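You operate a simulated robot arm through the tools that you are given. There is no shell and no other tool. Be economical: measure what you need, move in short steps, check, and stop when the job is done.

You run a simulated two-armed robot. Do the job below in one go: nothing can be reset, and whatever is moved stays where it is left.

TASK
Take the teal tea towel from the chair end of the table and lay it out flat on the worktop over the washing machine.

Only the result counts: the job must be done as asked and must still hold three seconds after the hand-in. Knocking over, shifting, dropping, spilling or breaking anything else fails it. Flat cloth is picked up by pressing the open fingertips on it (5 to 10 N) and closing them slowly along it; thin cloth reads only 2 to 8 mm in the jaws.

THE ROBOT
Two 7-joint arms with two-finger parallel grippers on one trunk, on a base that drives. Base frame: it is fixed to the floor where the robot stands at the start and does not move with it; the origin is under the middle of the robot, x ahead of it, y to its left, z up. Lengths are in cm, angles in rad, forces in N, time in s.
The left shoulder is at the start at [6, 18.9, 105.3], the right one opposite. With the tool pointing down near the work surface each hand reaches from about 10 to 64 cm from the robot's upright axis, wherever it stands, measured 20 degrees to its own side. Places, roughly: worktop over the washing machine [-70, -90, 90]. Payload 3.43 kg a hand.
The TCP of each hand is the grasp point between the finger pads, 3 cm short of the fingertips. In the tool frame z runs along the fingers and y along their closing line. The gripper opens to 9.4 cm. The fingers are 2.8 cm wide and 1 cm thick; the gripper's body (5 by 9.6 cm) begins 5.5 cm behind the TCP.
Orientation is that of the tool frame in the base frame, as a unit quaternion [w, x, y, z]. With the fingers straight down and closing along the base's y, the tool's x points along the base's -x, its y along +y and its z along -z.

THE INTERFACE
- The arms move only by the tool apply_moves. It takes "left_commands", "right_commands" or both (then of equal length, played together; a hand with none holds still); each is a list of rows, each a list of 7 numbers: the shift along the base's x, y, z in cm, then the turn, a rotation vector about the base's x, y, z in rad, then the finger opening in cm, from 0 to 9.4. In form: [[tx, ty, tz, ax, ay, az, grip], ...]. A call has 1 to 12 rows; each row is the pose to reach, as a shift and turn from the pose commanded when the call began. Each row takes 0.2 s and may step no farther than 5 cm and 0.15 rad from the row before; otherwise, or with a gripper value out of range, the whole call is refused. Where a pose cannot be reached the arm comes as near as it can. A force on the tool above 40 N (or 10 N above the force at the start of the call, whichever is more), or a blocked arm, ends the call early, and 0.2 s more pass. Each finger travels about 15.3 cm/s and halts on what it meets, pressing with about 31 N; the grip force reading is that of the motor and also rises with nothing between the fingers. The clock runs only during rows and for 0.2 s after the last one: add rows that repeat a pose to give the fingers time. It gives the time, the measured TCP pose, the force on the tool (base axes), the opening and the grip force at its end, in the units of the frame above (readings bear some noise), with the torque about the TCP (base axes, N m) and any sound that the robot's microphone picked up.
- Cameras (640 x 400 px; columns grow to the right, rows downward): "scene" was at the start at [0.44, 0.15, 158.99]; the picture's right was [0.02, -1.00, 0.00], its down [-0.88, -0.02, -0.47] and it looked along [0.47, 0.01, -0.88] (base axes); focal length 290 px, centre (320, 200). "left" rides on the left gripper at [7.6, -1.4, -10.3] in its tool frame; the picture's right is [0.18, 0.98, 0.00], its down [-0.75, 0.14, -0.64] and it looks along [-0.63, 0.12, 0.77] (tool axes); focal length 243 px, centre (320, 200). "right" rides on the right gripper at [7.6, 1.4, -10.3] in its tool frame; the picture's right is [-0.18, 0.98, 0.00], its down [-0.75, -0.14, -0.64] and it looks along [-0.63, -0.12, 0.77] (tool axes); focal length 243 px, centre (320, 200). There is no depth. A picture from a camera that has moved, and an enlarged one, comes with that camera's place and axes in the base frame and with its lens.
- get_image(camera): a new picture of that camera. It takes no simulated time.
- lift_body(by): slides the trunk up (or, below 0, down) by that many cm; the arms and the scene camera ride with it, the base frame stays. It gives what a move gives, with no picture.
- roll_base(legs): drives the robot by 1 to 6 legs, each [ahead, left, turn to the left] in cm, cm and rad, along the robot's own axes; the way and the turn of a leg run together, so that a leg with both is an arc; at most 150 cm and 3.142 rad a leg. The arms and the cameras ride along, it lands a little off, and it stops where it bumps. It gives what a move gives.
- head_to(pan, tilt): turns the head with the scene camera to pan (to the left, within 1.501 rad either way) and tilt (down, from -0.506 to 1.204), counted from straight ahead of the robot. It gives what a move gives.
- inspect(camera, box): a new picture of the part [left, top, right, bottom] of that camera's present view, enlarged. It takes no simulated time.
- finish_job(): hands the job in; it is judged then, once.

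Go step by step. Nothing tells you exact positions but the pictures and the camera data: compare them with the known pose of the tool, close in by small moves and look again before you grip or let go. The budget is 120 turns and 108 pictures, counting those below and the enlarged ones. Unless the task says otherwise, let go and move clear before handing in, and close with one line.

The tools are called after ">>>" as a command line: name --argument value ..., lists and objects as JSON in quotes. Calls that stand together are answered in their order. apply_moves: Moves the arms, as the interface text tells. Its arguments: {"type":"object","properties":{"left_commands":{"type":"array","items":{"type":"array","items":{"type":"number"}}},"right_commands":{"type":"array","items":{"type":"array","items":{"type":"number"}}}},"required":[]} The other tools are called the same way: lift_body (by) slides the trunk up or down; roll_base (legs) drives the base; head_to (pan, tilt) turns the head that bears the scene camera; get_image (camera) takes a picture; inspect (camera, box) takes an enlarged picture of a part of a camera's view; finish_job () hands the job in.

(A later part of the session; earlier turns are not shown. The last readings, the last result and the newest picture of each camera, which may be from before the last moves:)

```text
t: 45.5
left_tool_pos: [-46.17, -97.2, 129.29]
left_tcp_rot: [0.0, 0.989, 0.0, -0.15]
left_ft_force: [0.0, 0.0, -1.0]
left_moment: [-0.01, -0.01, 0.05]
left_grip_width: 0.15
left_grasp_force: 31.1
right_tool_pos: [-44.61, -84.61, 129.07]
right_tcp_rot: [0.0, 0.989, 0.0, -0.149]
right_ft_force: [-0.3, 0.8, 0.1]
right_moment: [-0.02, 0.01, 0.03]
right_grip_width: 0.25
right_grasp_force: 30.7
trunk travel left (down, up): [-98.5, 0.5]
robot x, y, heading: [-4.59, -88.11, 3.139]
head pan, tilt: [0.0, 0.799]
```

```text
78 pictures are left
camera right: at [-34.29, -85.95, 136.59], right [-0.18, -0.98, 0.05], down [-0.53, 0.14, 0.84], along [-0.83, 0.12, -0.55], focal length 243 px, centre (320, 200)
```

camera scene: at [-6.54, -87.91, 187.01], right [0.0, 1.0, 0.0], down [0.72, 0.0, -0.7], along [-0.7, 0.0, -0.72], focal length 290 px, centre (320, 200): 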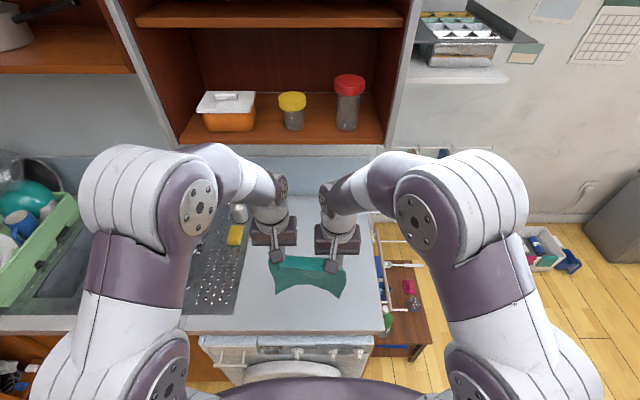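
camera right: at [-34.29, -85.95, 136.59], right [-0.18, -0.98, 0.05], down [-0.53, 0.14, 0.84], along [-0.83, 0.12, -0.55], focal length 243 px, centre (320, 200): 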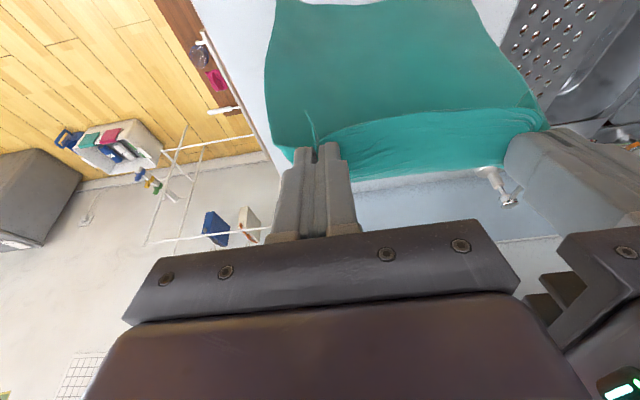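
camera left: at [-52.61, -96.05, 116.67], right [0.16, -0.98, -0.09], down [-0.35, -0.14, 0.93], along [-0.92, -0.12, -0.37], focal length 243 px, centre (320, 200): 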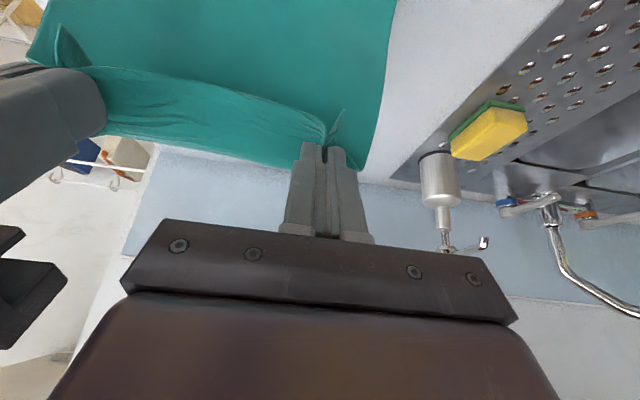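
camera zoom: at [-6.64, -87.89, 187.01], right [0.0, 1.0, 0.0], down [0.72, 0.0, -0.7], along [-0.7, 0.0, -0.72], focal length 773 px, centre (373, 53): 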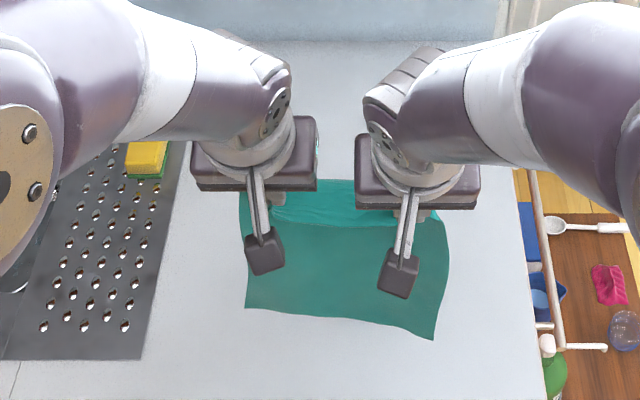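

It hangs freely again with the free edge under x≈−47. Now I'll lower and arc outward from here.

>>> apply_moves --left_commands '[[0, 0, -3, 0, 0, 0, 0], [0, 0, -6, 0, 0, 0, 0], [0, 0, -8, 0, 0, 0, 0], [0, 0, -8, 0, 0, 0, 0], [-1.5, 0, -9.5, 0, 0, 0, 0], [-4, 0, -11, 0, 0.05, 0, 0], [-7, 0, -13, 0, 0.1, 0, 0], [-10, 0, -15.5, 0, 0.15, 0, 0], [-13, 0, -18, 0, 0.2, 0, 0], [-13, 0, -18, 0, 0.2, 0, 0]]' --right_commands '[[0, 0, -3, 0, 0, 0, 0], [0, 0, -6, 0, 0, 0, 0], [0, 0, -8, 0, 0, 0, 0], [0, 0, -8, 0, 0, 0, 0], [-1.5, 0, -9.5, 0, 0, 0, 0], [-4, 0, -11, 0, 0.05, 0, 0], [-7, 0, -13, 0, 0.1, 0, 0], [-10, 0, -15.5, 0, 0.15, 0, 0], [-13, 0, -18, 0, 0.2, 0, 0], [-13, 0, -18, 0, 0.2, 0, 0]]'

>>> inspect --camera "scene" --box '[180, 180, 420, 330]'

>>> get_image --camera "right"

```text
t: 47.6
left_tool_pos: [-59.35, -97.42, 111.45]
left_tcp_rot: [0.001, 0.968, -0.001, -0.249]
left_ft_force: [0.4, 0.6, -0.1]
left_moment: [0.0, -0.01, 0.06]
left_grip_width: 0.19
left_grasp_force: 31.2
right_tool_pos: [-57.56, -84.72, 111.05]
right_tcp_rot: [0.001, 0.969, 0.0, -0.249]
right_ft_force: [0.5, -0.5, -0.2]
right_moment: [0.02, 0.04, 0.0]
right_grip_width: 0.23
right_grasp_force: 30.9
trunk travel left (down, up): [-98.5, 0.5]
robot x, y, heading: [-4.62, -87.84, 3.144]
head pan, tilt: [0.0, 0.799]
```

```text
2.67 times, centred on (300, 255) of scene
camera zoom: at [-6.44, -87.89, 187.02], right [0.0, 1.0, 0.0], down [0.72, 0.0, -0.7], along [-0.7, 0.0, -0.72], focal length 773 px, centre (373, 53)
```

zoom: 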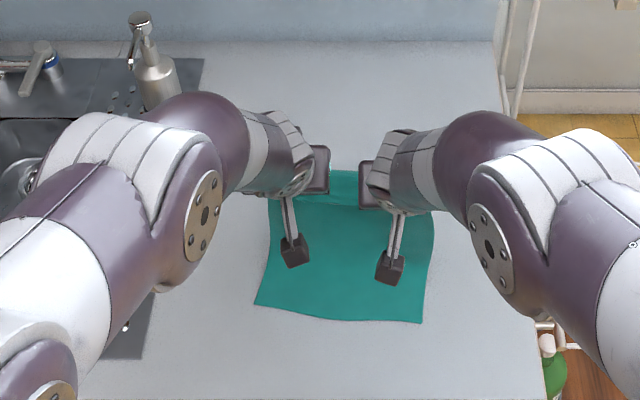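

```text
76 pictures are left
camera right: at [-45.94, -86.06, 116.25], right [-0.16, -0.98, 0.09], down [-0.35, 0.14, 0.93], along [-0.92, 0.12, -0.37], focal length 243 px, centre (320, 200)
```

right: 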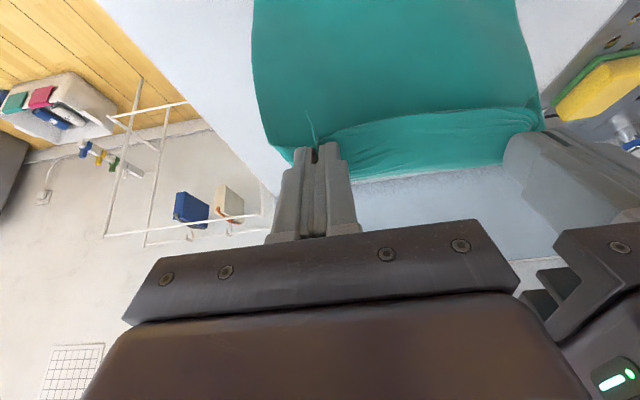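

The near edge rests at about x≈−52 and the cloth is smooth. I'll continue the arc down and outward.

>>> apply_moves --left_commands '[[-4, 0, -3, 0, 0.05, 0, 0], [-8, 0, -6, 0, 0.1, 0, 0], [-11, 0, -9, 0, 0.15, 0, 0], [-14, 0, -12, 0, 0.2, 0, 0], [-16, 0, -14, 0, 0.25, 0, 0], [-16, 0, -14, 0, 0.25, 0, 0]]' --right_commands '[[-4, 0, -3, 0, 0.05, 0, 0], [-8, 0, -6, 0, 0.1, 0, 0], [-11, 0, -9, 0, 0.15, 0, 0], [-14, 0, -12, 0, 0.2, 0, 0], [-16, 0, -14, 0, 0.25, 0, 0], [-16, 0, -14, 0, 0.25, 0, 0]]'

>>> inspect --camera "scene" --box '[180, 180, 420, 330]'

>>> get_image --camera "right"

```text
t: 49.0
left_tool_pos: [-75.31, -97.35, 97.63]
left_tcp_rot: [0.0, 0.93, -0.001, -0.369]
left_ft_force: [0.5, 0.5, 0.2]
left_moment: [0.01, -0.03, 0.03]
left_grip_width: 0.19
left_grasp_force: 30.8
right_tool_pos: [-73.65, -84.89, 97.53]
right_tcp_rot: [0.001, 0.929, 0.001, -0.371]
right_ft_force: [0.3, -0.4, 0.6]
right_moment: [-0.01, 0.01, 0.04]
right_grip_width: 0.23
right_grasp_force: 31.0
trunk travel left (down, up): [-98.5, 0.5]
robot x, y, heading: [-4.41, -87.63, 3.142]
head pan, tilt: [0.0, 0.799]
```

```text
2.67 times, centred on (300, 255) of scene
camera zoom: at [-6.38, -87.91, 187.02], right [0.0, 1.0, 0.0], down [0.72, 0.0, -0.7], along [-0.7, 0.0, -0.72], focal length 773 px, centre (373, 53)
```

zoom: 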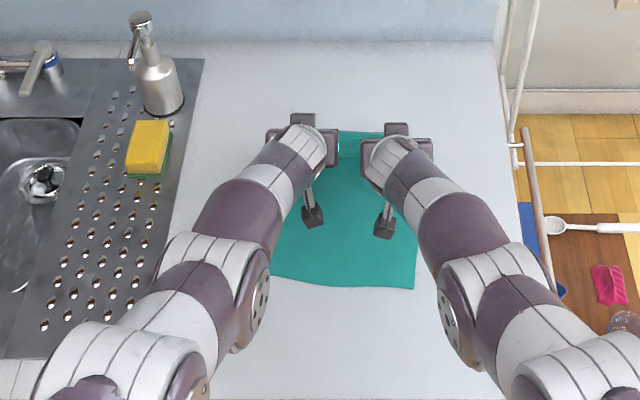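

```text
74 pictures are left
camera right: at [-61.12, -86.21, 99.68], right [-0.13, -0.98, 0.13], down [-0.11, 0.14, 0.98], along [-0.99, 0.11, -0.12], focal length 243 px, centre (320, 200)
```

right: 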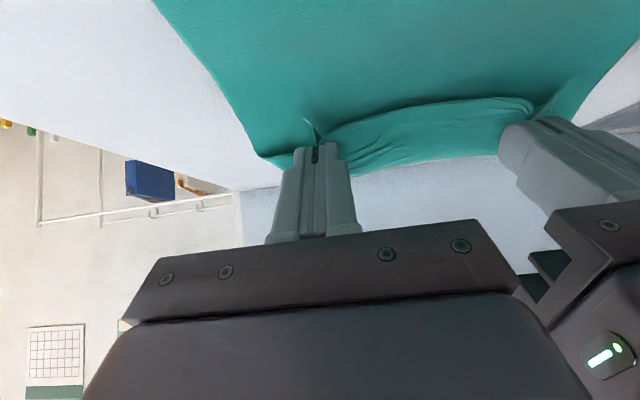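

The cloth is taut and being laid at about x −57…−80. I'll lower the last few centimetres gently until the fingertips nearly touch, easing the tilt slightly.

>>> apply_moves --left_commands '[[-0.5, 0, -1.5, 0, -0.04, 0, 0], [-0.5, 0, -2.5, 0, -0.08, 0, 0], [-0.5, 0, -3.2, 0, -0.12, 0, 0], [-0.5, 0, -3.5, 0, -0.12, 0, 0], [-0.5, 0, -3.5, 0, -0.12, 0, 0]]' --right_commands '[[-0.5, 0, -1.5, 0, -0.04, 0, 0], [-0.5, 0, -2.5, 0, -0.08, 0, 0], [-0.5, 0, -3.2, 0, -0.12, 0, 0], [-0.5, 0, -3.5, 0, -0.12, 0, 0], [-0.5, 0, -3.5, 0, -0.12, 0, 0]]'

>>> get_image --camera "right"

>>> get_image --camera "left"

```text
t: 50.2
left_tool_pos: [-73.11, -97.27, 95.2]
left_tcp_rot: [0.0, 0.95, -0.001, -0.311]
left_ft_force: [-0.4, 1.0, 0.6]
left_moment: [0.01, 0.02, 0.03]
left_grip_width: 0.2
left_grasp_force: 31.0
left hand out of reach, approached as far as the arm can: row 1, 2, 3, 4, 5
right_tool_pos: [-71.22, -84.55, 94.76]
right_tcp_rot: [-0.001, 0.953, 0.005, -0.304]
right_ft_force: [-0.8, -0.4, -1.1]
right_moment: [0.01, -0.02, 0.05]
right_grip_width: 0.24
right_grasp_force: 30.5
right hand out of reach, approached as far as the arm can: row 1, 2, 3, 4, 5
trunk travel left (down, up): [-98.5, 0.5]
robot x, y, heading: [-4.54, -87.72, 3.139]
head pan, tilt: [0.0, 0.799]
```

```text
73 pictures are left
camera right: at [-59.14, -85.91, 98.58], right [-0.14, -0.98, 0.1], down [-0.24, 0.14, 0.96], along [-0.96, 0.11, -0.26], focal length 243 px, centre (320, 200)
```

right: 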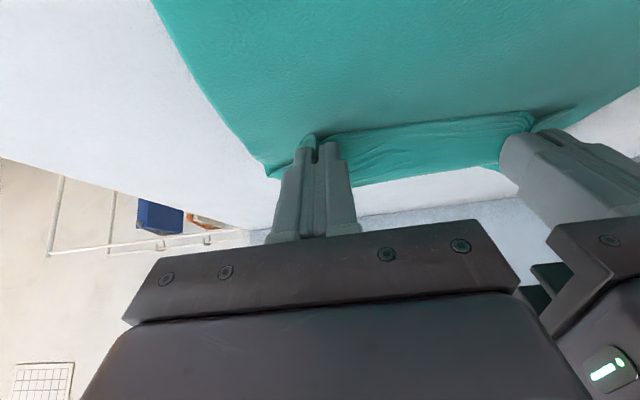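

```text
72 pictures are left
camera left: at [-60.98, -95.89, 98.81], right [0.15, -0.98, -0.11], down [-0.23, -0.14, 0.96], along [-0.96, -0.12, -0.25], focal length 243 px, centre (320, 200)
```

left: 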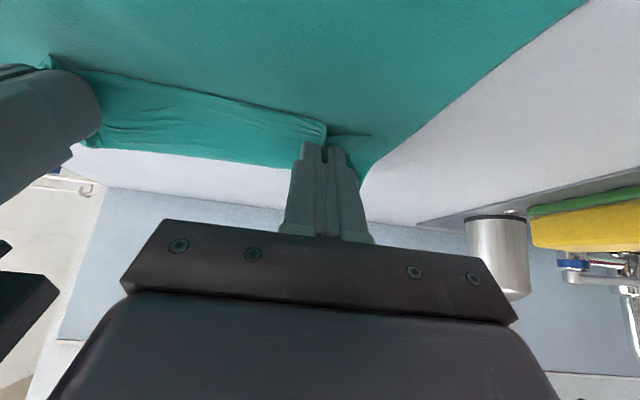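

The arms are at their reach limit, so I'll lower the trunk a little to bring the fingertips down to the worktop.

>>> lift_body --by -1.3

>>> get_image --camera "scene"

>>> get_image --camera "right"

```text
t: 50.9
left_tool_pos: [-73.26, -97.18, 94.39]
left_tcp_rot: [0.0, 0.949, -0.001, -0.315]
left_ft_force: [4.6, -0.7, 25.4]
left_moment: [-0.08, 0.03, 0.03]
left_grip_width: 0.2
left_grasp_force: 31.0
right_tool_pos: [-71.8, -84.84, 94.53]
right_tcp_rot: [0.002, 0.95, 0.003, -0.313]
right_ft_force: [0.4, 0.2, 0.4]
right_moment: [0.0, 0.02, 0.0]
right_grip_width: 0.2
right_grasp_force: 30.6
trunk travel left (down, up): [-97.2, 1.8]
robot x, y, heading: [-4.19, -87.99, 3.137]
head pan, tilt: [0.0, 0.799]
```

```text
71 pictures are left
camera scene: at [-6.25, -87.86, 185.75], right [0.0, 1.0, 0.0], down [0.72, 0.0, -0.7], along [-0.7, 0.0, -0.72], focal length 290 px, centre (320, 200)
```

scene: 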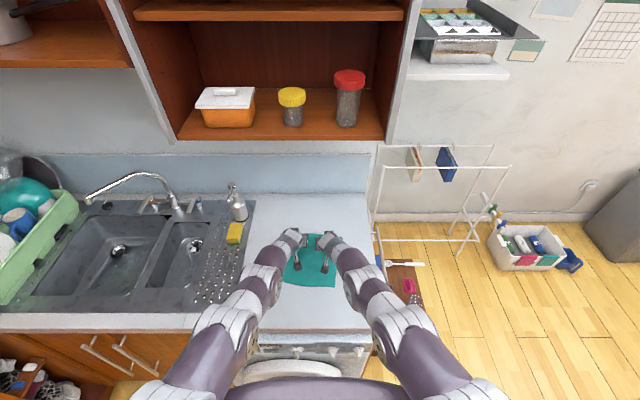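

```text
70 pictures are left
camera right: at [-59.55, -86.04, 98.15], right [-0.14, -0.98, 0.11], down [-0.22, 0.14, 0.96], along [-0.96, 0.11, -0.24], focal length 243 px, centre (320, 200)
```

right: 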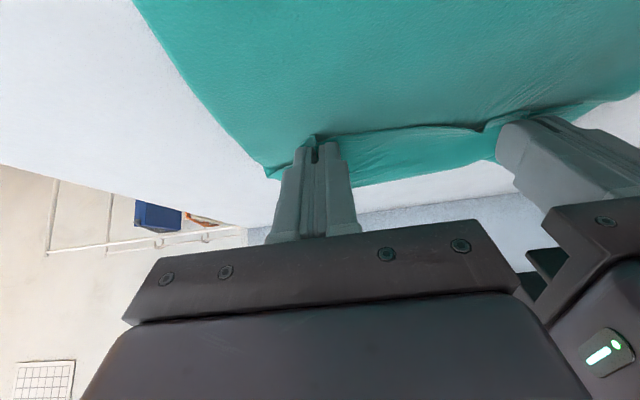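

The left tips touch at TCP z≈94.4, so the worktop is at about 91. I'll raise the arms and lower the trunk by the same amount to gain outward reach and pull the cloth taut.

>>> apply_moves --left_commands '[[0.3, 0, 3, 0, 0, 0, 0], [0.6, 0, 6, 0, 0, 0, 0], [1, 0, 10, 0, 0, 0, 0], [1, 0, 10, 0, 0, 0, 0]]' --right_commands '[[0.3, 0, 3, 0, 0, 0, 0], [0.6, 0, 6, 0, 0, 0, 0], [1, 0, 10, 0, 0, 0, 0], [1, 0, 10, 0, 0, 0, 0]]'

>>> lift_body --by -9

>>> inspect --camera "scene" --box '[180, 180, 420, 330]'

```text
t: 51.9
left_tool_pos: [-72.16, -97.31, 103.63]
left_tcp_rot: [0.0, 0.951, -0.001, -0.309]
left_ft_force: [0.3, 4.4, 0.3]
left_moment: [0.15, 0.0, -0.05]
left_grip_width: 0.2
left_grasp_force: 30.9
right_tool_pos: [-70.67, -84.11, 103.04]
right_tcp_rot: [0.001, 0.951, 0.0, -0.31]
right_ft_force: [-0.1, -3.6, -0.3]
right_moment: [-0.1, -0.04, 0.13]
right_grip_width: 0.24
right_grasp_force: 31.1
trunk travel left (down, up): [-97.2, 1.8]
robot x, y, heading: [-4.55, -87.53, 3.136]
head pan, tilt: [0.0, 0.799]
```

```text
t: 53.1
left_tool_pos: [-72.04, -97.31, 94.7]
left_tcp_rot: [0.001, 0.95, 0.0, -0.311]
left_ft_force: [0.5, 3.6, 0.0]
left_moment: [0.12, 0.0, -0.01]
left_grip_width: 0.18
left_grasp_force: 30.9
right_tool_pos: [-70.49, -84.12, 94.3]
right_tcp_rot: [0.001, 0.951, 0.0, -0.311]
right_ft_force: [-1.8, -3.0, 5.0]
right_moment: [-0.06, 0.05, 0.11]
right_grip_width: 0.24
right_grasp_force: 30.8
trunk travel left (down, up): [-88.2, 10.8]
robot x, y, heading: [-4.68, -88.13, 3.141]
head pan, tilt: [0.0, 0.799]
```

```text
2.67 times, centred on (300, 255) of scene
camera zoom: at [-6.56, -87.89, 176.72], right [0.0, 1.0, 0.0], down [0.72, 0.0, -0.7], along [-0.7, 0.0, -0.72], focal length 773 px, centre (373, 53)
```

zoom: 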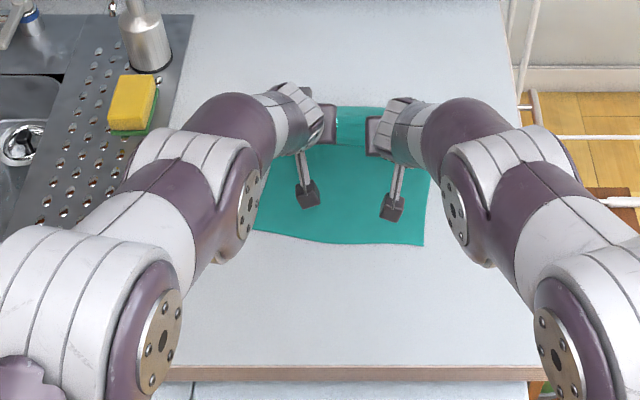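

The near edge is only about 15 cm from the fingers, so there is slack or a tuck. I'll pull outward just above the surface and see how the cloth moves.

>>> apply_moves --left_commands '[[-1, 0.2, 1, 0, 0.05, 0, 0], [-2.5, 0.2, 1.5, 0, 0.1, 0, 0], [-4, 0.2, 1.5, 0, 0.15, 0, 0], [-5.5, 0.2, 1.5, 0, 0.15, 0, 0], [-7, 0.2, 1.5, 0, 0.15, 0, 0], [-7, 0.2, 1.5, 0, 0.15, 0, 0]]' --right_commands '[[-1, -0.2, 1.4, 0, 0.05, 0, 0], [-2.5, -0.2, 1.9, 0, 0.1, 0, 0], [-4, -0.2, 1.9, 0, 0.15, 0, 0], [-5.5, -0.2, 1.9, 0, 0.15, 0, 0], [-7, -0.2, 1.9, 0, 0.15, 0, 0], [-7, -0.2, 1.9, 0, 0.15, 0, 0]]'

>>> inspect --camera "scene" --box '[180, 180, 420, 330]'

>>> get_image --camera "right"

```text
t: 54.5
left_tool_pos: [-79.03, -96.94, 96.31]
left_tcp_rot: [0.001, 0.925, 0.0, -0.381]
left_ft_force: [0.3, 1.2, -0.6]
left_moment: [-0.01, 0.01, 0.05]
left_grip_width: 0.18
left_grasp_force: 31.3
right_tool_pos: [-77.35, -84.24, 96.1]
right_tcp_rot: [0.0, 0.925, 0.0, -0.381]
right_ft_force: [0.2, -0.8, -0.2]
right_moment: [0.03, 0.01, -0.01]
right_grip_width: 0.21
right_grasp_force: 31.3
trunk travel left (down, up): [-88.2, 10.8]
robot x, y, heading: [-4.46, -87.91, 3.141]
head pan, tilt: [0.0, 0.799]
```

```text
2.67 times, centred on (300, 255) of scene
camera zoom: at [-6.59, -87.89, 176.71], right [0.0, 1.0, 0.0], down [0.72, 0.0, -0.7], along [-0.7, 0.0, -0.72], focal length 773 px, centre (373, 53)
```

zoom: 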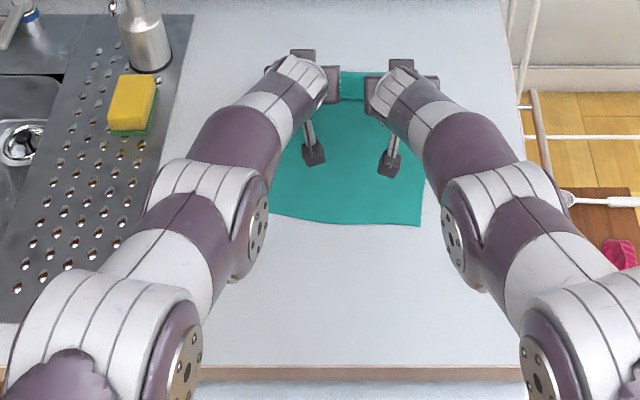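

```text
67 pictures are left
camera right: at [-64.8, -85.66, 97.92], right [-0.13, -0.98, 0.13], down [-0.08, 0.14, 0.99], along [-0.99, 0.12, -0.1], focal length 243 px, centre (320, 200)
```

right: 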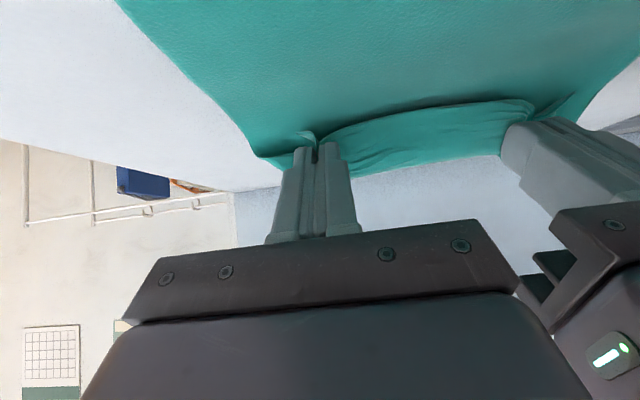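

The near edge moved only half as far as the hands, so the free edge is tucked under. I'll lift the cloth free again here (hands stay below and in front of the cupboard) and lay it the other way: far edge down first, hands drawing back towards the robot.

>>> lift_body --by 10.5

>>> apply_moves --left_commands '[[1, 0, 3, 0, 0, 0, 0], [1, 0, 6, 0, 0.05, 0, 0], [1, 0, 9, 0, 0.1, 0, 0], [1, 0, 12, 0, 0.1, 0, 0], [1, 0, 15, 0, 0.1, 0, 0], [1, 0, 18, 0, 0.1, 0, 0], [1, 0, 18, 0, 0.1, 0, 0]]' --right_commands '[[1, 0, 3, 0, 0, 0, 0], [1, 0, 6, 0, 0.05, 0, 0], [1, 0, 9, 0, 0.1, 0, 0], [1, 0, 12, 0, 0.1, 0, 0], [1, 0, 15, 0, 0.1, 0, 0], [1, 0, 18, 0, 0.1, 0, 0], [1, 0, 18, 0, 0.1, 0, 0]]'

>>> get_image --camera "scene"

>>> get_image --camera "right"

```text
t: 55.9
left_tool_pos: [-79.08, -96.96, 106.79]
left_tcp_rot: [0.001, 0.924, 0.0, -0.382]
left_ft_force: [-0.3, -0.1, 0.0]
left_moment: [-0.02, 0.0, 0.02]
left_grip_width: 0.2
left_grasp_force: 30.9
right_tool_pos: [-77.43, -84.27, 106.58]
right_tcp_rot: [0.0, 0.925, 0.0, -0.38]
right_ft_force: [-0.2, 0.7, -0.1]
right_moment: [-0.03, 0.0, 0.04]
right_grip_width: 0.24
right_grasp_force: 31.1
trunk travel left (down, up): [-98.7, 0.3]
robot x, y, heading: [-4.75, -87.83, 3.141]
head pan, tilt: [0.0, 0.799]
```

```text
t: 57.5
left_tool_pos: [-78.1, -96.8, 124.88]
left_tcp_rot: [0.0, 0.905, -0.001, -0.426]
left_ft_force: [-0.2, -0.5, -1.0]
left_moment: [0.0, -0.02, 0.0]
left_grip_width: 0.19
left_grasp_force: 30.9
right_tool_pos: [-76.51, -84.1, 124.67]
right_tcp_rot: [0.0, 0.905, 0.0, -0.426]
right_ft_force: [-0.1, -1.0, 0.0]
right_moment: [0.0, -0.01, 0.0]
right_grip_width: 0.22
right_grasp_force: 31.0
trunk travel left (down, up): [-98.7, 0.3]
robot x, y, heading: [-4.68, -87.75, 3.141]
head pan, tilt: [0.0, 0.799]
```

```text
66 pictures are left
camera scene: at [-6.74, -87.9, 187.21], right [0.0, 1.0, 0.0], down [0.72, 0.0, -0.7], along [-0.7, 0.0, -0.72], focal length 290 px, centre (320, 200)
```

scene: 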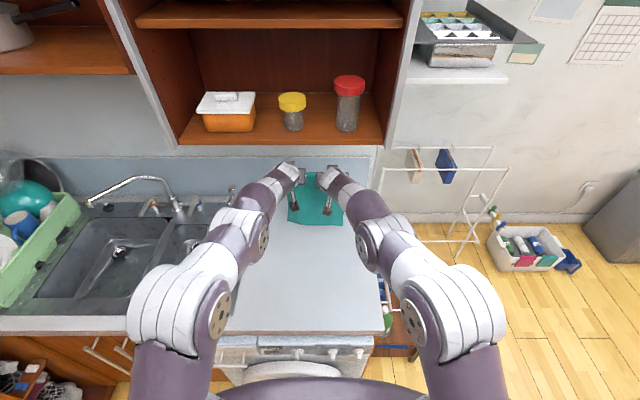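

```text
65 pictures are left
camera right: at [-63.75, -85.63, 125.21], right [-0.12, -0.98, 0.14], down [0.01, 0.14, 0.99], along [-0.99, 0.12, 0.0], focal length 243 px, centre (320, 200)
```

right: 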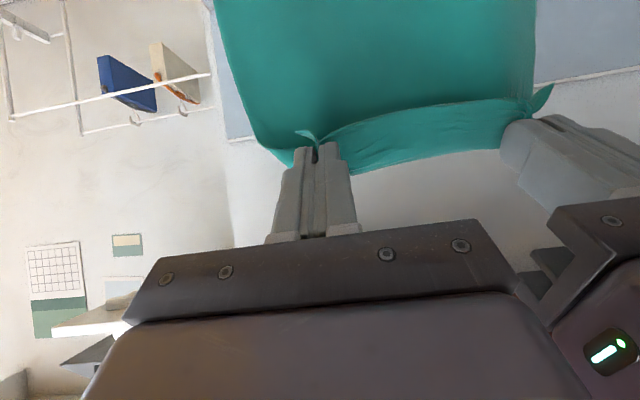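

The towel hangs cleanly with its free edge under x≈−80. I'll lower it while drawing the hands back toward the robot.

>>> apply_moves --left_commands '[[1, 0, -3, 0, 0, 0, 0], [3, 0, -5, 0, -0.05, 0, 0], [6, 0, -6.2, 0, -0.1, 0, 0], [9.5, 0, -8, 0, -0.15, 0, 0], [12.5, 0, -10, 0, -0.2, 0, 0], [15.5, 0, -13, 0, -0.25, 0, 0], [15.5, 0, -13, 0, -0.25, 0, 0]]' --right_commands '[[1, 0, -3, 0, 0, 0, 0], [3, 0, -5, 0, -0.05, 0, 0], [6, 0, -6.2, 0, -0.1, 0, 0], [9.5, 0, -8, 0, -0.15, 0, 0], [12.5, 0, -10, 0, -0.2, 0, 0], [15.5, 0, -13, 0, -0.25, 0, 0], [15.5, 0, -13, 0, -0.25, 0, 0]]'

>>> inspect --camera "scene" --box '[180, 140, 420, 290]'

>>> get_image --camera "right"

```text
t: 59.1
left_tool_pos: [-62.44, -97.16, 111.69]
left_tcp_rot: [0.0, 0.951, -0.001, -0.31]
left_ft_force: [0.5, -0.7, 0.4]
left_moment: [0.02, 0.0, -0.01]
left_grip_width: 0.19
left_grasp_force: 31.0
right_tool_pos: [-61.02, -84.21, 111.4]
right_tcp_rot: [0.002, 0.951, 0.001, -0.31]
right_ft_force: [0.4, 0.6, -0.1]
right_moment: [0.0, 0.0, 0.03]
right_grip_width: 0.23
right_grasp_force: 31.2
trunk travel left (down, up): [-98.7, 0.3]
robot x, y, heading: [-4.14, -87.92, 3.144]
head pan, tilt: [0.0, 0.799]
```

```text
2.67 times, centred on (300, 215) of scene
camera zoom: at [-6.69, -87.89, 187.21], right [0.0, 1.0, 0.0], down [0.72, 0.0, -0.7], along [-0.7, 0.0, -0.72], focal length 773 px, centre (373, 160)
```

zoom: 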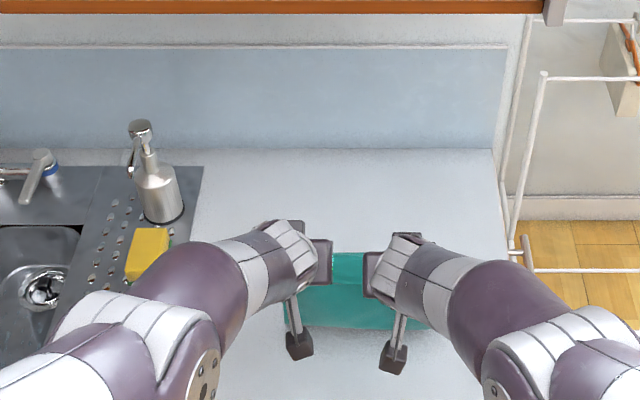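

```text
63 pictures are left
camera right: at [-48.88, -85.63, 115.07], right [-0.15, -0.98, 0.11], down [-0.23, 0.14, 0.96], along [-0.96, 0.12, -0.25], focal length 243 px, centre (320, 200)
```

right: 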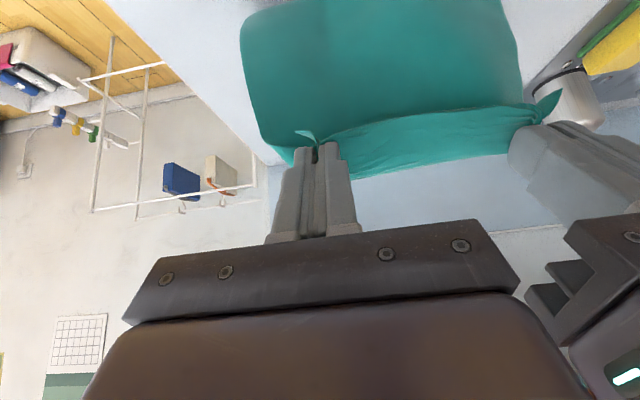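

The far part is lying on the worktop with its free edge behind, as wanted. I'll continue drawing back and down.

>>> apply_moves --left_commands '[[3, 0, -3.5, 0, -0.05, 0, 0], [6, 0, -7, 0, -0.1, 0, 0], [9, 0, -10, 0, -0.15, 0, 0], [11, 0, -12, 0, -0.2, 0, 0], [11, 0, -12, 0, -0.2, 0, 0]]' --right_commands '[[3, 0, -3.5, 0, -0.05, 0, 0], [6, 0, -7, 0, -0.1, 0, 0], [9, 0, -10, 0, -0.15, 0, 0], [11, 0, -12, 0, -0.2, 0, 0], [11, 0, -12, 0, -0.2, 0, 0]]'

>>> inspect --camera "scene" --box '[180, 180, 420, 330]'

>>> get_image --camera "right"

```text
t: 60.3
left_tool_pos: [-51.62, -96.93, 99.72]
left_tcp_rot: [-0.001, 0.977, -0.001, -0.214]
left_ft_force: [-0.3, -0.3, -0.8]
left_moment: [-0.01, 0.02, 0.0]
left_grip_width: 0.18
left_grasp_force: 30.6
right_tool_pos: [-50.03, -84.16, 99.45]
right_tcp_rot: [0.0, 0.977, 0.0, -0.213]
right_ft_force: [-0.4, -0.7, -1.4]
right_moment: [-0.02, -0.03, 0.02]
right_grip_width: 0.21
right_grasp_force: 31.0
trunk travel left (down, up): [-98.7, 0.3]
robot x, y, heading: [-4.46, -87.92, 3.139]
head pan, tilt: [0.0, 0.799]
```

```text
2.67 times, centred on (300, 255) of scene
camera zoom: at [-6.69, -87.89, 187.21], right [0.0, 1.0, 0.0], down [0.72, 0.0, -0.7], along [-0.7, 0.0, -0.72], focal length 773 px, centre (373, 53)
```

zoom: 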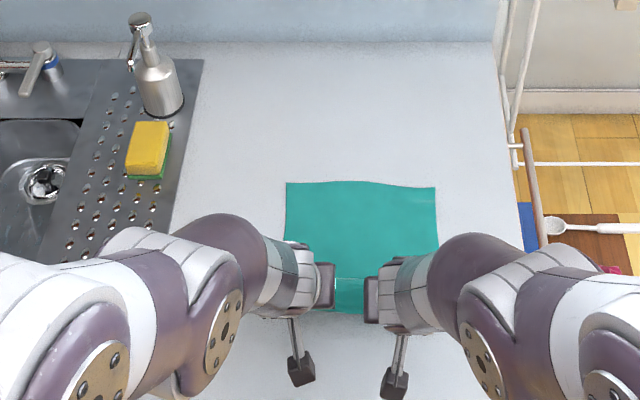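

```text
61 pictures are left
camera right: at [-38.75, -85.54, 105.45], right [-0.17, -0.98, 0.08], down [-0.42, 0.14, 0.9], along [-0.89, 0.12, -0.43], focal length 243 px, centre (320, 200)
```

right: 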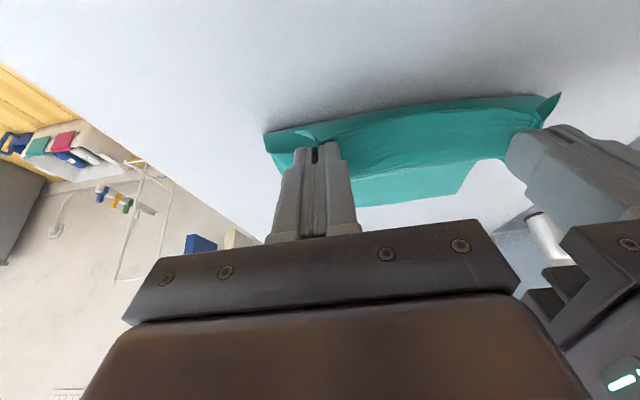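

The far edge lies straight at x≈−73, with y from −101 to −79. I'll bring the held edge down to the worktop.

>>> apply_moves --left_commands '[[1, 0, -2, 0, -0.05, 0, 0], [2, 0, -3.5, 0, -0.1, 0, 0], [3, 0, -4.5, 0, -0.15, 0, 0], [3.2, 0, -4.9, 0, -0.2, 0, 0], [3.2, 0, -4.9, 0, -0.2, 0, 0]]' --right_commands '[[1, 0, -2, 0, -0.05, 0, 0], [2, 0, -3.5, 0, -0.1, 0, 0], [3, 0, -4.5, 0, -0.15, 0, 0], [3.2, 0, -4.8, 0, -0.2, 0, 0], [3.2, 0, -4.8, 0, -0.2, 0, 0]]'

>>> inspect --camera "scene" --box '[180, 200, 420, 350]'

>>> get_image --camera "right"

>>> get_image --camera "left"

```text
t: 61.5
left_tool_pos: [-48.33, -97.04, 94.61]
left_tcp_rot: [0.0, 0.993, -0.001, -0.116]
left_ft_force: [0.2, 0.4, 0.6]
left_moment: [-0.01, 0.02, 0.02]
left_grip_width: 0.2
left_grasp_force: 30.8
right_tool_pos: [-46.68, -84.31, 94.67]
right_tcp_rot: [0.001, 0.993, 0.0, -0.115]
right_ft_force: [-0.1, 0.7, 1.1]
right_moment: [-0.05, 0.02, 0.02]
right_grip_width: 0.22
right_grasp_force: 30.4
trunk travel left (down, up): [-98.7, 0.3]
robot x, y, heading: [-4.64, -87.67, 3.143]
head pan, tilt: [0.0, 0.799]
```

```text
2.67 times, centred on (300, 275) of scene
camera zoom: at [-6.62, -87.88, 187.21], right [0.0, 1.0, 0.0], down [0.72, 0.0, -0.7], along [-0.7, 0.0, -0.72], focal length 773 px, centre (373, 0)
```

zoom: 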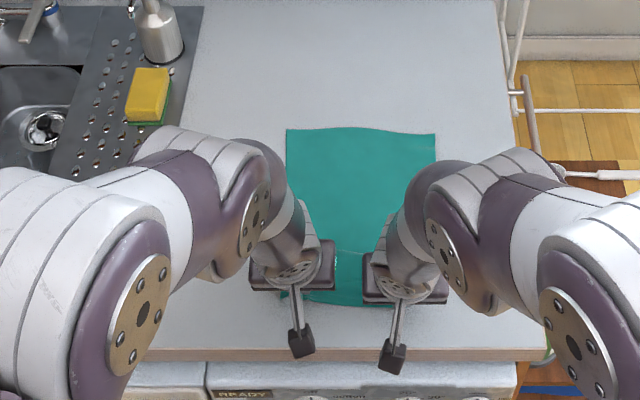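

```text
59 pictures are left
camera right: at [-36.96, -85.72, 102.87], right [-0.18, -0.98, 0.04], down [-0.59, 0.14, 0.8], along [-0.79, 0.12, -0.6], focal length 243 px, centre (320, 200)
```

right: 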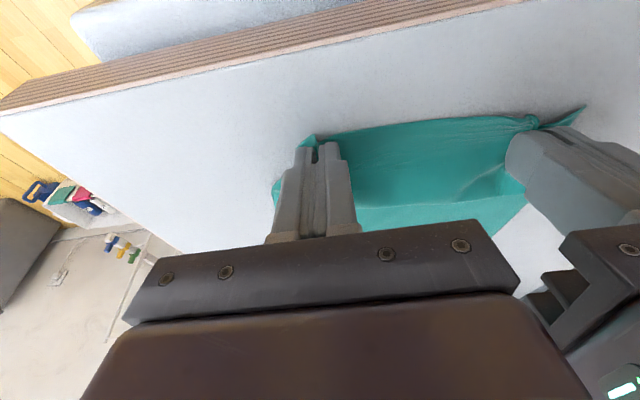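

```text
58 pictures are left
camera left: at [-38.52, -95.62, 102.89], right [0.18, -0.98, -0.04], down [-0.59, -0.14, 0.8], along [-0.79, -0.12, -0.6], focal length 243 px, centre (320, 200)
```

left: 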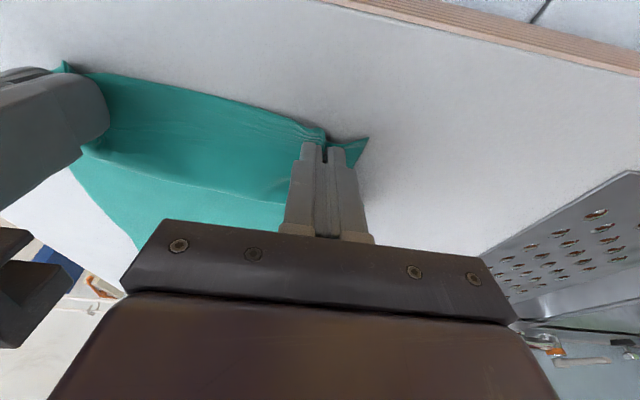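

The held edge is down at about x≈−47, safely inside the front edge. I'll open the fingers gently and lift straight up.

>>> apply_moves --left_commands '[[0, 0, -0.15, 0, 0, 0, 0], [0, 0, -0.15, 0, 0, 0, 0.6], [0, 0, 0, 0, 0, 0, 1.4], [0, 0, 0, 0, 0, 0, 2.2], [0, 0, 0.0, 0, 0, 0, 3], [0, 0, 0.5, 0, 0, 0, 3], [0, 0, 2, 0, 0, 0, 3], [0, 0, 5, 0, 0, 0, 3], [0, 0, 9, 0, 0, 0, 3], [2, -4, 12, 0, 0, 0, 3]]' --right_commands '[[0, 0, -0.2, 0, 0, 0, 0], [0, 0, -0.2, 0, 0, 0, 0.6], [0, 0, 0, 0, 0, 0, 1.4], [0, 0, 0, 0, 0, 0, 2.2], [0, 0, 0.0, 0, 0, 0, 3], [0, 0, 0.5, 0, 0, 0, 3], [0, 0, 2, 0, 0, 0, 3], [0, 0, 5, 0, 0, 0, 3], [0, 0, 9, 0, 0, 0, 3], [2, 4, 12, 0, 0, 0, 3]]'

>>> inspect --camera "scene" --box '[180, 200, 420, 350]'

>>> get_image --camera "right"

>>> get_image --camera "left"

```text
refused: row 10 steps farther than a row can; nothing moved
```

```text
2.67 times, centred on (300, 275) of scene
camera zoom: at [-6.62, -87.88, 187.21], right [0.0, 1.0, 0.0], down [0.72, 0.0, -0.7], along [-0.7, 0.0, -0.72], focal length 773 px, centre (373, 0)
```

zoom: 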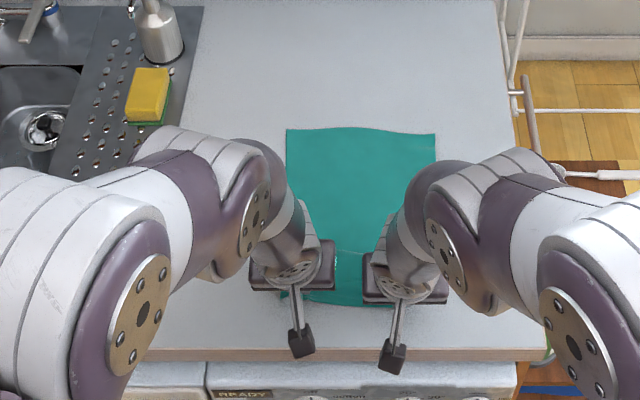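

```text
56 pictures are left
camera right: at [-36.96, -85.72, 102.87], right [-0.18, -0.98, 0.04], down [-0.59, 0.14, 0.8], along [-0.79, 0.12, -0.6], focal length 243 px, centre (320, 200)
```

right: 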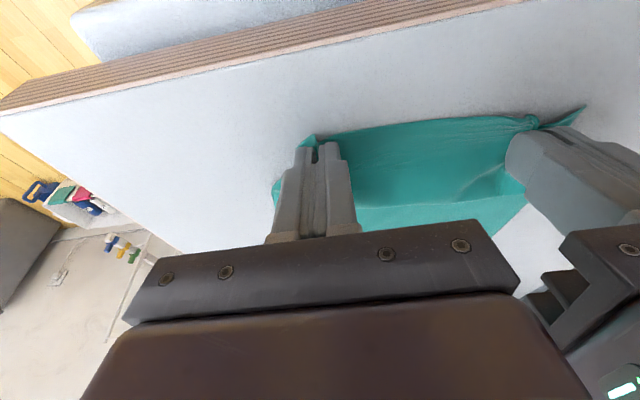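

```text
55 pictures are left
camera left: at [-38.52, -95.62, 102.89], right [0.18, -0.98, -0.04], down [-0.59, -0.14, 0.8], along [-0.79, -0.12, -0.6], focal length 243 px, centre (320, 200)
```

left: 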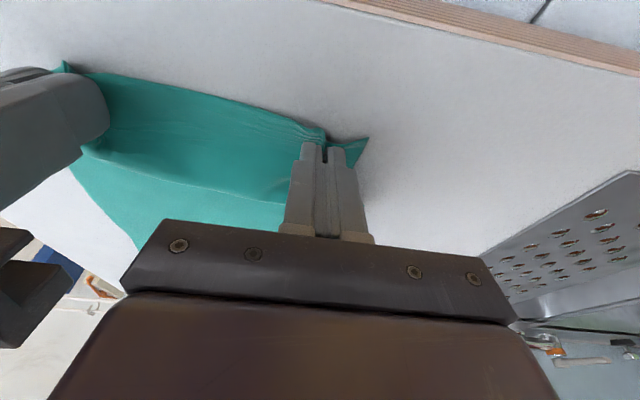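

The call was refused for too large a last step and nothing moved. I'll repeat it without that step.

>>> apply_moves --left_commands '[[0, 0, -0.15, 0, 0, 0, 0], [0, 0, -0.15, 0, 0, 0, 0.6], [0, 0, 0, 0, 0, 0, 1.4], [0, 0, 0, 0, 0, 0, 2.2], [0, 0, 0.0, 0, 0, 0, 3], [0, 0, 0.5, 0, 0, 0, 3], [0, 0, 2, 0, 0, 0, 3], [0, 0, 5, 0, 0, 0, 3], [0, 0, 9, 0, 0, 0, 3], [2, -2, 12, 0, 0, 0, 3], [4, -4, 14, 0, 0, 0, 3]]' --right_commands '[[0, 0, -0.2, 0, 0, 0, 0], [0, 0, -0.2, 0, 0, 0, 0.6], [0, 0, 0, 0, 0, 0, 1.4], [0, 0, 0, 0, 0, 0, 2.2], [0, 0, 0.0, 0, 0, 0, 3], [0, 0, 0.5, 0, 0, 0, 3], [0, 0, 2, 0, 0, 0, 3], [0, 0, 5, 0, 0, 0, 3], [0, 0, 9, 0, 0, 0, 3], [2, 2, 12, 0, 0, 0, 3], [4, 4, 14, 0, 0, 0, 3]]'

>>> inspect --camera "scene" --box '[180, 200, 420, 350]'

>>> get_image --camera "right"

```text
t: 63.9
left_tool_pos: [-44.06, -100.95, 108.85]
left_tcp_rot: [0.0, 0.993, 0.0, -0.117]
left_ft_force: [0.6, 1.1, 0.3]
left_moment: [0.02, 0.02, 0.0]
left_grip_width: 3.0
left_grasp_force: 0.1
right_tool_pos: [-42.17, -80.26, 108.76]
right_tcp_rot: [0.0, 0.993, 0.0, -0.115]
right_ft_force: [0.7, 0.2, 0.1]
right_moment: [0.02, 0.01, 0.01]
right_grip_width: 3.02
right_grasp_force: 0.1
trunk travel left (down, up): [-98.7, 0.3]
robot x, y, heading: [-4.45, -88.08, 3.138]
head pan, tilt: [0.0, 0.799]
```

```text
2.67 times, centred on (300, 275) of scene
camera zoom: at [-6.24, -87.86, 187.21], right [0.0, 1.0, 0.0], down [0.72, 0.0, -0.7], along [-0.7, 0.0, -0.72], focal length 773 px, centre (373, 0)
```

zoom: 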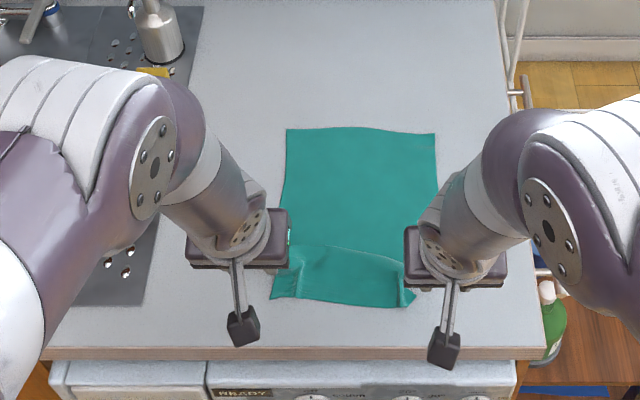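

```text
53 pictures are left
camera right: at [-32.5, -81.57, 116.95], right [-0.18, -0.98, 0.04], down [-0.59, 0.14, 0.8], along [-0.79, 0.12, -0.6], focal length 243 px, centre (320, 200)
```

right: 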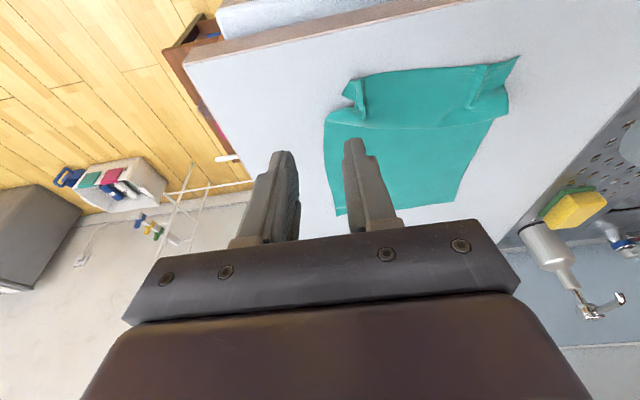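

The towel is down, but there's a hump across at x≈−55 and creases at the pinch points. I'll raise the hands clear and look closely before smoothing.

>>> apply_moves --left_commands '[[2, -4, 2, 0, 0, 0, 1], [4, -8, 2, 0, 0, 0, 0], [6, -10, 2, 0, 0, 0, 0]]' --right_commands '[[2, 4, 2, 0, 0, 0, 1], [4, 8, 2, 0, 0, 0, 0], [6, 10, 2, 0, 0, 0, 0]]'

>>> inspect --camera "scene" --box '[260, 235, 372, 325]'

```text
t: 64.7
left_tool_pos: [-38.38, -111.02, 110.65]
left_tcp_rot: [0.0, 0.993, -0.001, -0.116]
left_ft_force: [-0.2, -0.2, -0.7]
left_moment: [0.01, 0.01, 0.02]
left_grip_width: 0.0
left_grasp_force: 31.1
right_tool_pos: [-37.03, -70.77, 110.82]
right_tcp_rot: [0.0, 0.993, -0.001, -0.116]
right_ft_force: [-0.2, -0.3, -0.2]
right_moment: [0.01, -0.02, 0.0]
right_grip_width: 0.0
right_grasp_force: 30.8
right hand out of reach, approached as far as the arm can: row 3
trunk travel left (down, up): [-98.7, 0.3]
robot x, y, heading: [-4.31, -87.92, 3.146]
head pan, tilt: [0.0, 0.799]
```

```text
4.44 times, centred on (316, 280) of scene
camera zoom: at [-6.72, -87.93, 187.21], right [0.0, 1.0, 0.0], down [0.72, 0.0, -0.7], along [-0.7, 0.0, -0.72], focal length 1288 px, centre (338, -156)
```

zoom: 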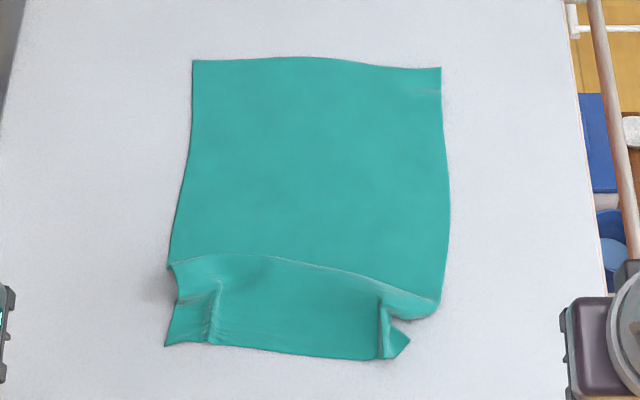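

There's a cross fold near the robot side and two small ridges. I'll use the closed fingertips, pressed lightly on the near corner flaps, to stroke them outward. First, position above them.

>>> apply_moves --left_commands '[[-2, 3, 0, 0, -0.1, 0, 0], [-5, 6, -2, 0, -0.2, 0, 0], [-8, 9, -5, 0, -0.23, 0, 0], [-10.8, 11, -8, 0, -0.23, 0, 0], [-10.8, 11, -12, 0, -0.23, 0, 0], [-10.8, 11, -14.5, 0, -0.23, 0, 0]]' --right_commands '[[-2, -3, 0, 0, -0.1, 0, 0], [-5, -6, -2, 0, -0.2, 0, 0], [-8, -9, -5, 0, -0.23, 0, 0], [-11.3, -12.2, -8, 0, -0.23, 0, 0], [-11.3, -12.2, -12, 0, -0.23, 0, 0], [-11.3, -12.2, -14.5, 0, -0.23, 0, 0]]'

>>> get_image --camera "right"

>>> get_image --camera "left"

```text
refused: row 3 steps farther than a row can; nothing moved
```

```text
51 pictures are left
camera right: at [-27.27, -72.19, 118.93], right [-0.18, -0.98, 0.04], down [-0.59, 0.14, 0.8], along [-0.79, 0.12, -0.6], focal length 243 px, centre (320, 200)
```

right: 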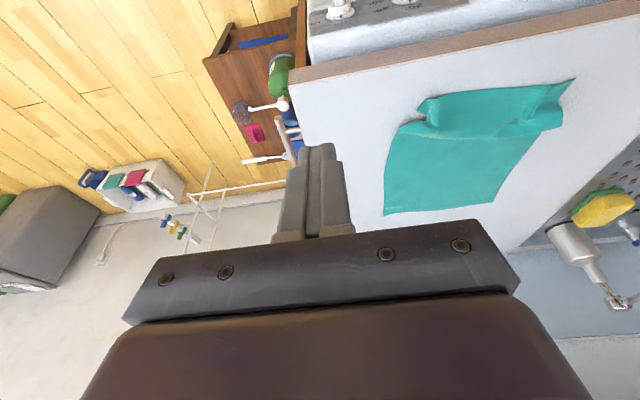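

```text
50 pictures are left
camera left: at [-28.6, -109.57, 118.78], right [0.18, -0.98, -0.04], down [-0.59, -0.14, 0.8], along [-0.79, -0.12, -0.6], focal length 243 px, centre (320, 200)
```

left: 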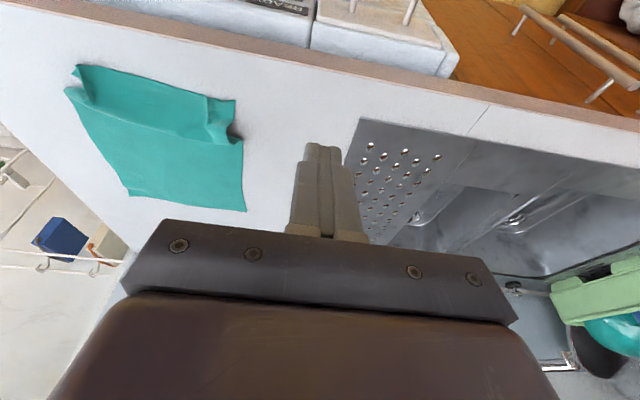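

Step too large again; I'll use smaller steps.

>>> apply_moves --left_commands '[[-2, 3, 0, 0, -0.1, 0, 0], [-5, 6, -1, 0, -0.2, 0, 0], [-8, 8.5, -3, 0, -0.23, 0, 0], [-10.8, 11, -6, 0, -0.23, 0, 0], [-10.8, 11, -10, 0, -0.23, 0, 0], [-10.8, 11, -14, 0, -0.23, 0, 0]]' --right_commands '[[-2, -3, 0, 0, -0.1, 0, 0], [-5, -6, -1, 0, -0.2, 0, 0], [-8, -9, -3, 0, -0.23, 0, 0], [-10.5, -12, -6, 0, -0.23, 0, 0], [-11.3, -12.2, -10, 0, -0.23, 0, 0], [-11.3, -12.2, -14, 0, -0.23, 0, 0]]'

>>> get_image --camera "right"

>>> get_image --camera "left"

```text
t: 66.1
left_tool_pos: [-49.18, -99.66, 96.85]
left_tcp_rot: [0.0, 1.0, -0.001, -0.001]
left_ft_force: [0.0, -0.6, 1.2]
left_moment: [0.01, -0.01, 0.03]
left_grip_width: 0.0
left_grasp_force: 30.7
right_tool_pos: [-48.34, -82.97, 96.75]
right_tcp_rot: [0.001, 1.0, 0.001, 0.0]
right_ft_force: [0.3, 0.4, -0.8]
right_moment: [0.0, -0.04, 0.02]
right_grip_width: 0.02
right_grasp_force: 30.8
trunk travel left (down, up): [-98.7, 0.3]
robot x, y, heading: [-4.43, -88.32, 3.148]
head pan, tilt: [0.0, 0.799]
```

```text
49 pictures are left
camera right: at [-40.8, -84.33, 106.92], right [-0.18, -0.98, 0.0], down [-0.75, 0.14, 0.64], along [-0.63, 0.12, -0.77], focal length 243 px, centre (320, 200)
```

right: 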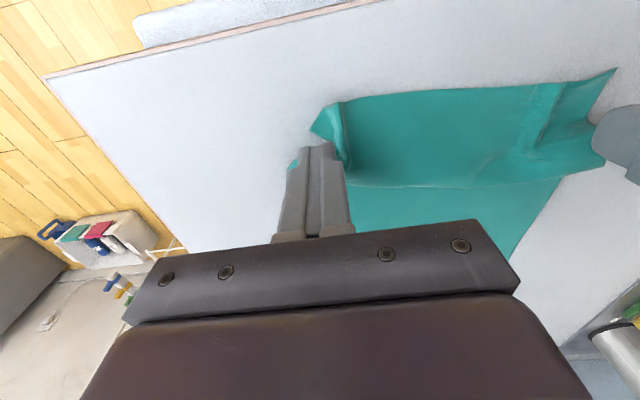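

```text
48 pictures are left
camera left: at [-41.52, -98.33, 106.93], right [0.18, -0.98, 0.0], down [-0.75, -0.14, 0.64], along [-0.63, -0.12, -0.77], focal length 243 px, centre (320, 200)
```

left: 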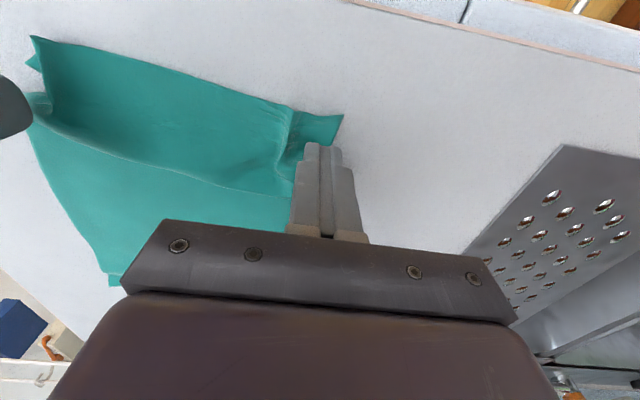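

Both fingertips are over the corner flaps. I'll press down gradually and read the forces.

>>> apply_moves --left_commands '[[0, 0, -1.5, 0, 0, 0, 0], [0, 0, -2.3, 0, 0, 0, 0], [0, 0, -2.5, 0, 0, 0, 0], [0, 0, -2.6, 0, 0, 0, 0], [0, 0, -2.6, 0, 0, 0, 0]]' --right_commands '[[0, -0.4, -1.5, 0, 0, 0, 0], [0, -0.4, -2.3, 0, 0, 0, 0], [0, -0.4, -2.5, 0, 0, 0, 0], [0, -0.4, -2.6, 0, 0, 0, 0], [0, -0.4, -2.6, 0, 0, 0, 0]]'

```text
t: 67.3
left_tool_pos: [-49.02, -99.87, 94.28]
left_tcp_rot: [0.0, 1.0, -0.001, -0.002]
left_ft_force: [0.5, 1.0, 2.8]
left_moment: [-0.02, 0.04, 0.02]
left_grip_width: 0.01
left_grasp_force: 31.2
right_tool_pos: [-48.47, -83.31, 94.24]
right_tcp_rot: [0.001, 1.0, 0.001, -0.001]
right_ft_force: [-1.6, 0.9, 8.8]
right_moment: [-0.01, 0.06, -0.04]
right_grip_width: 0.0
right_grasp_force: 31.7
trunk travel left (down, up): [-98.7, 0.3]
robot x, y, heading: [-4.53, -87.96, 3.14]
head pan, tilt: [0.0, 0.799]
```

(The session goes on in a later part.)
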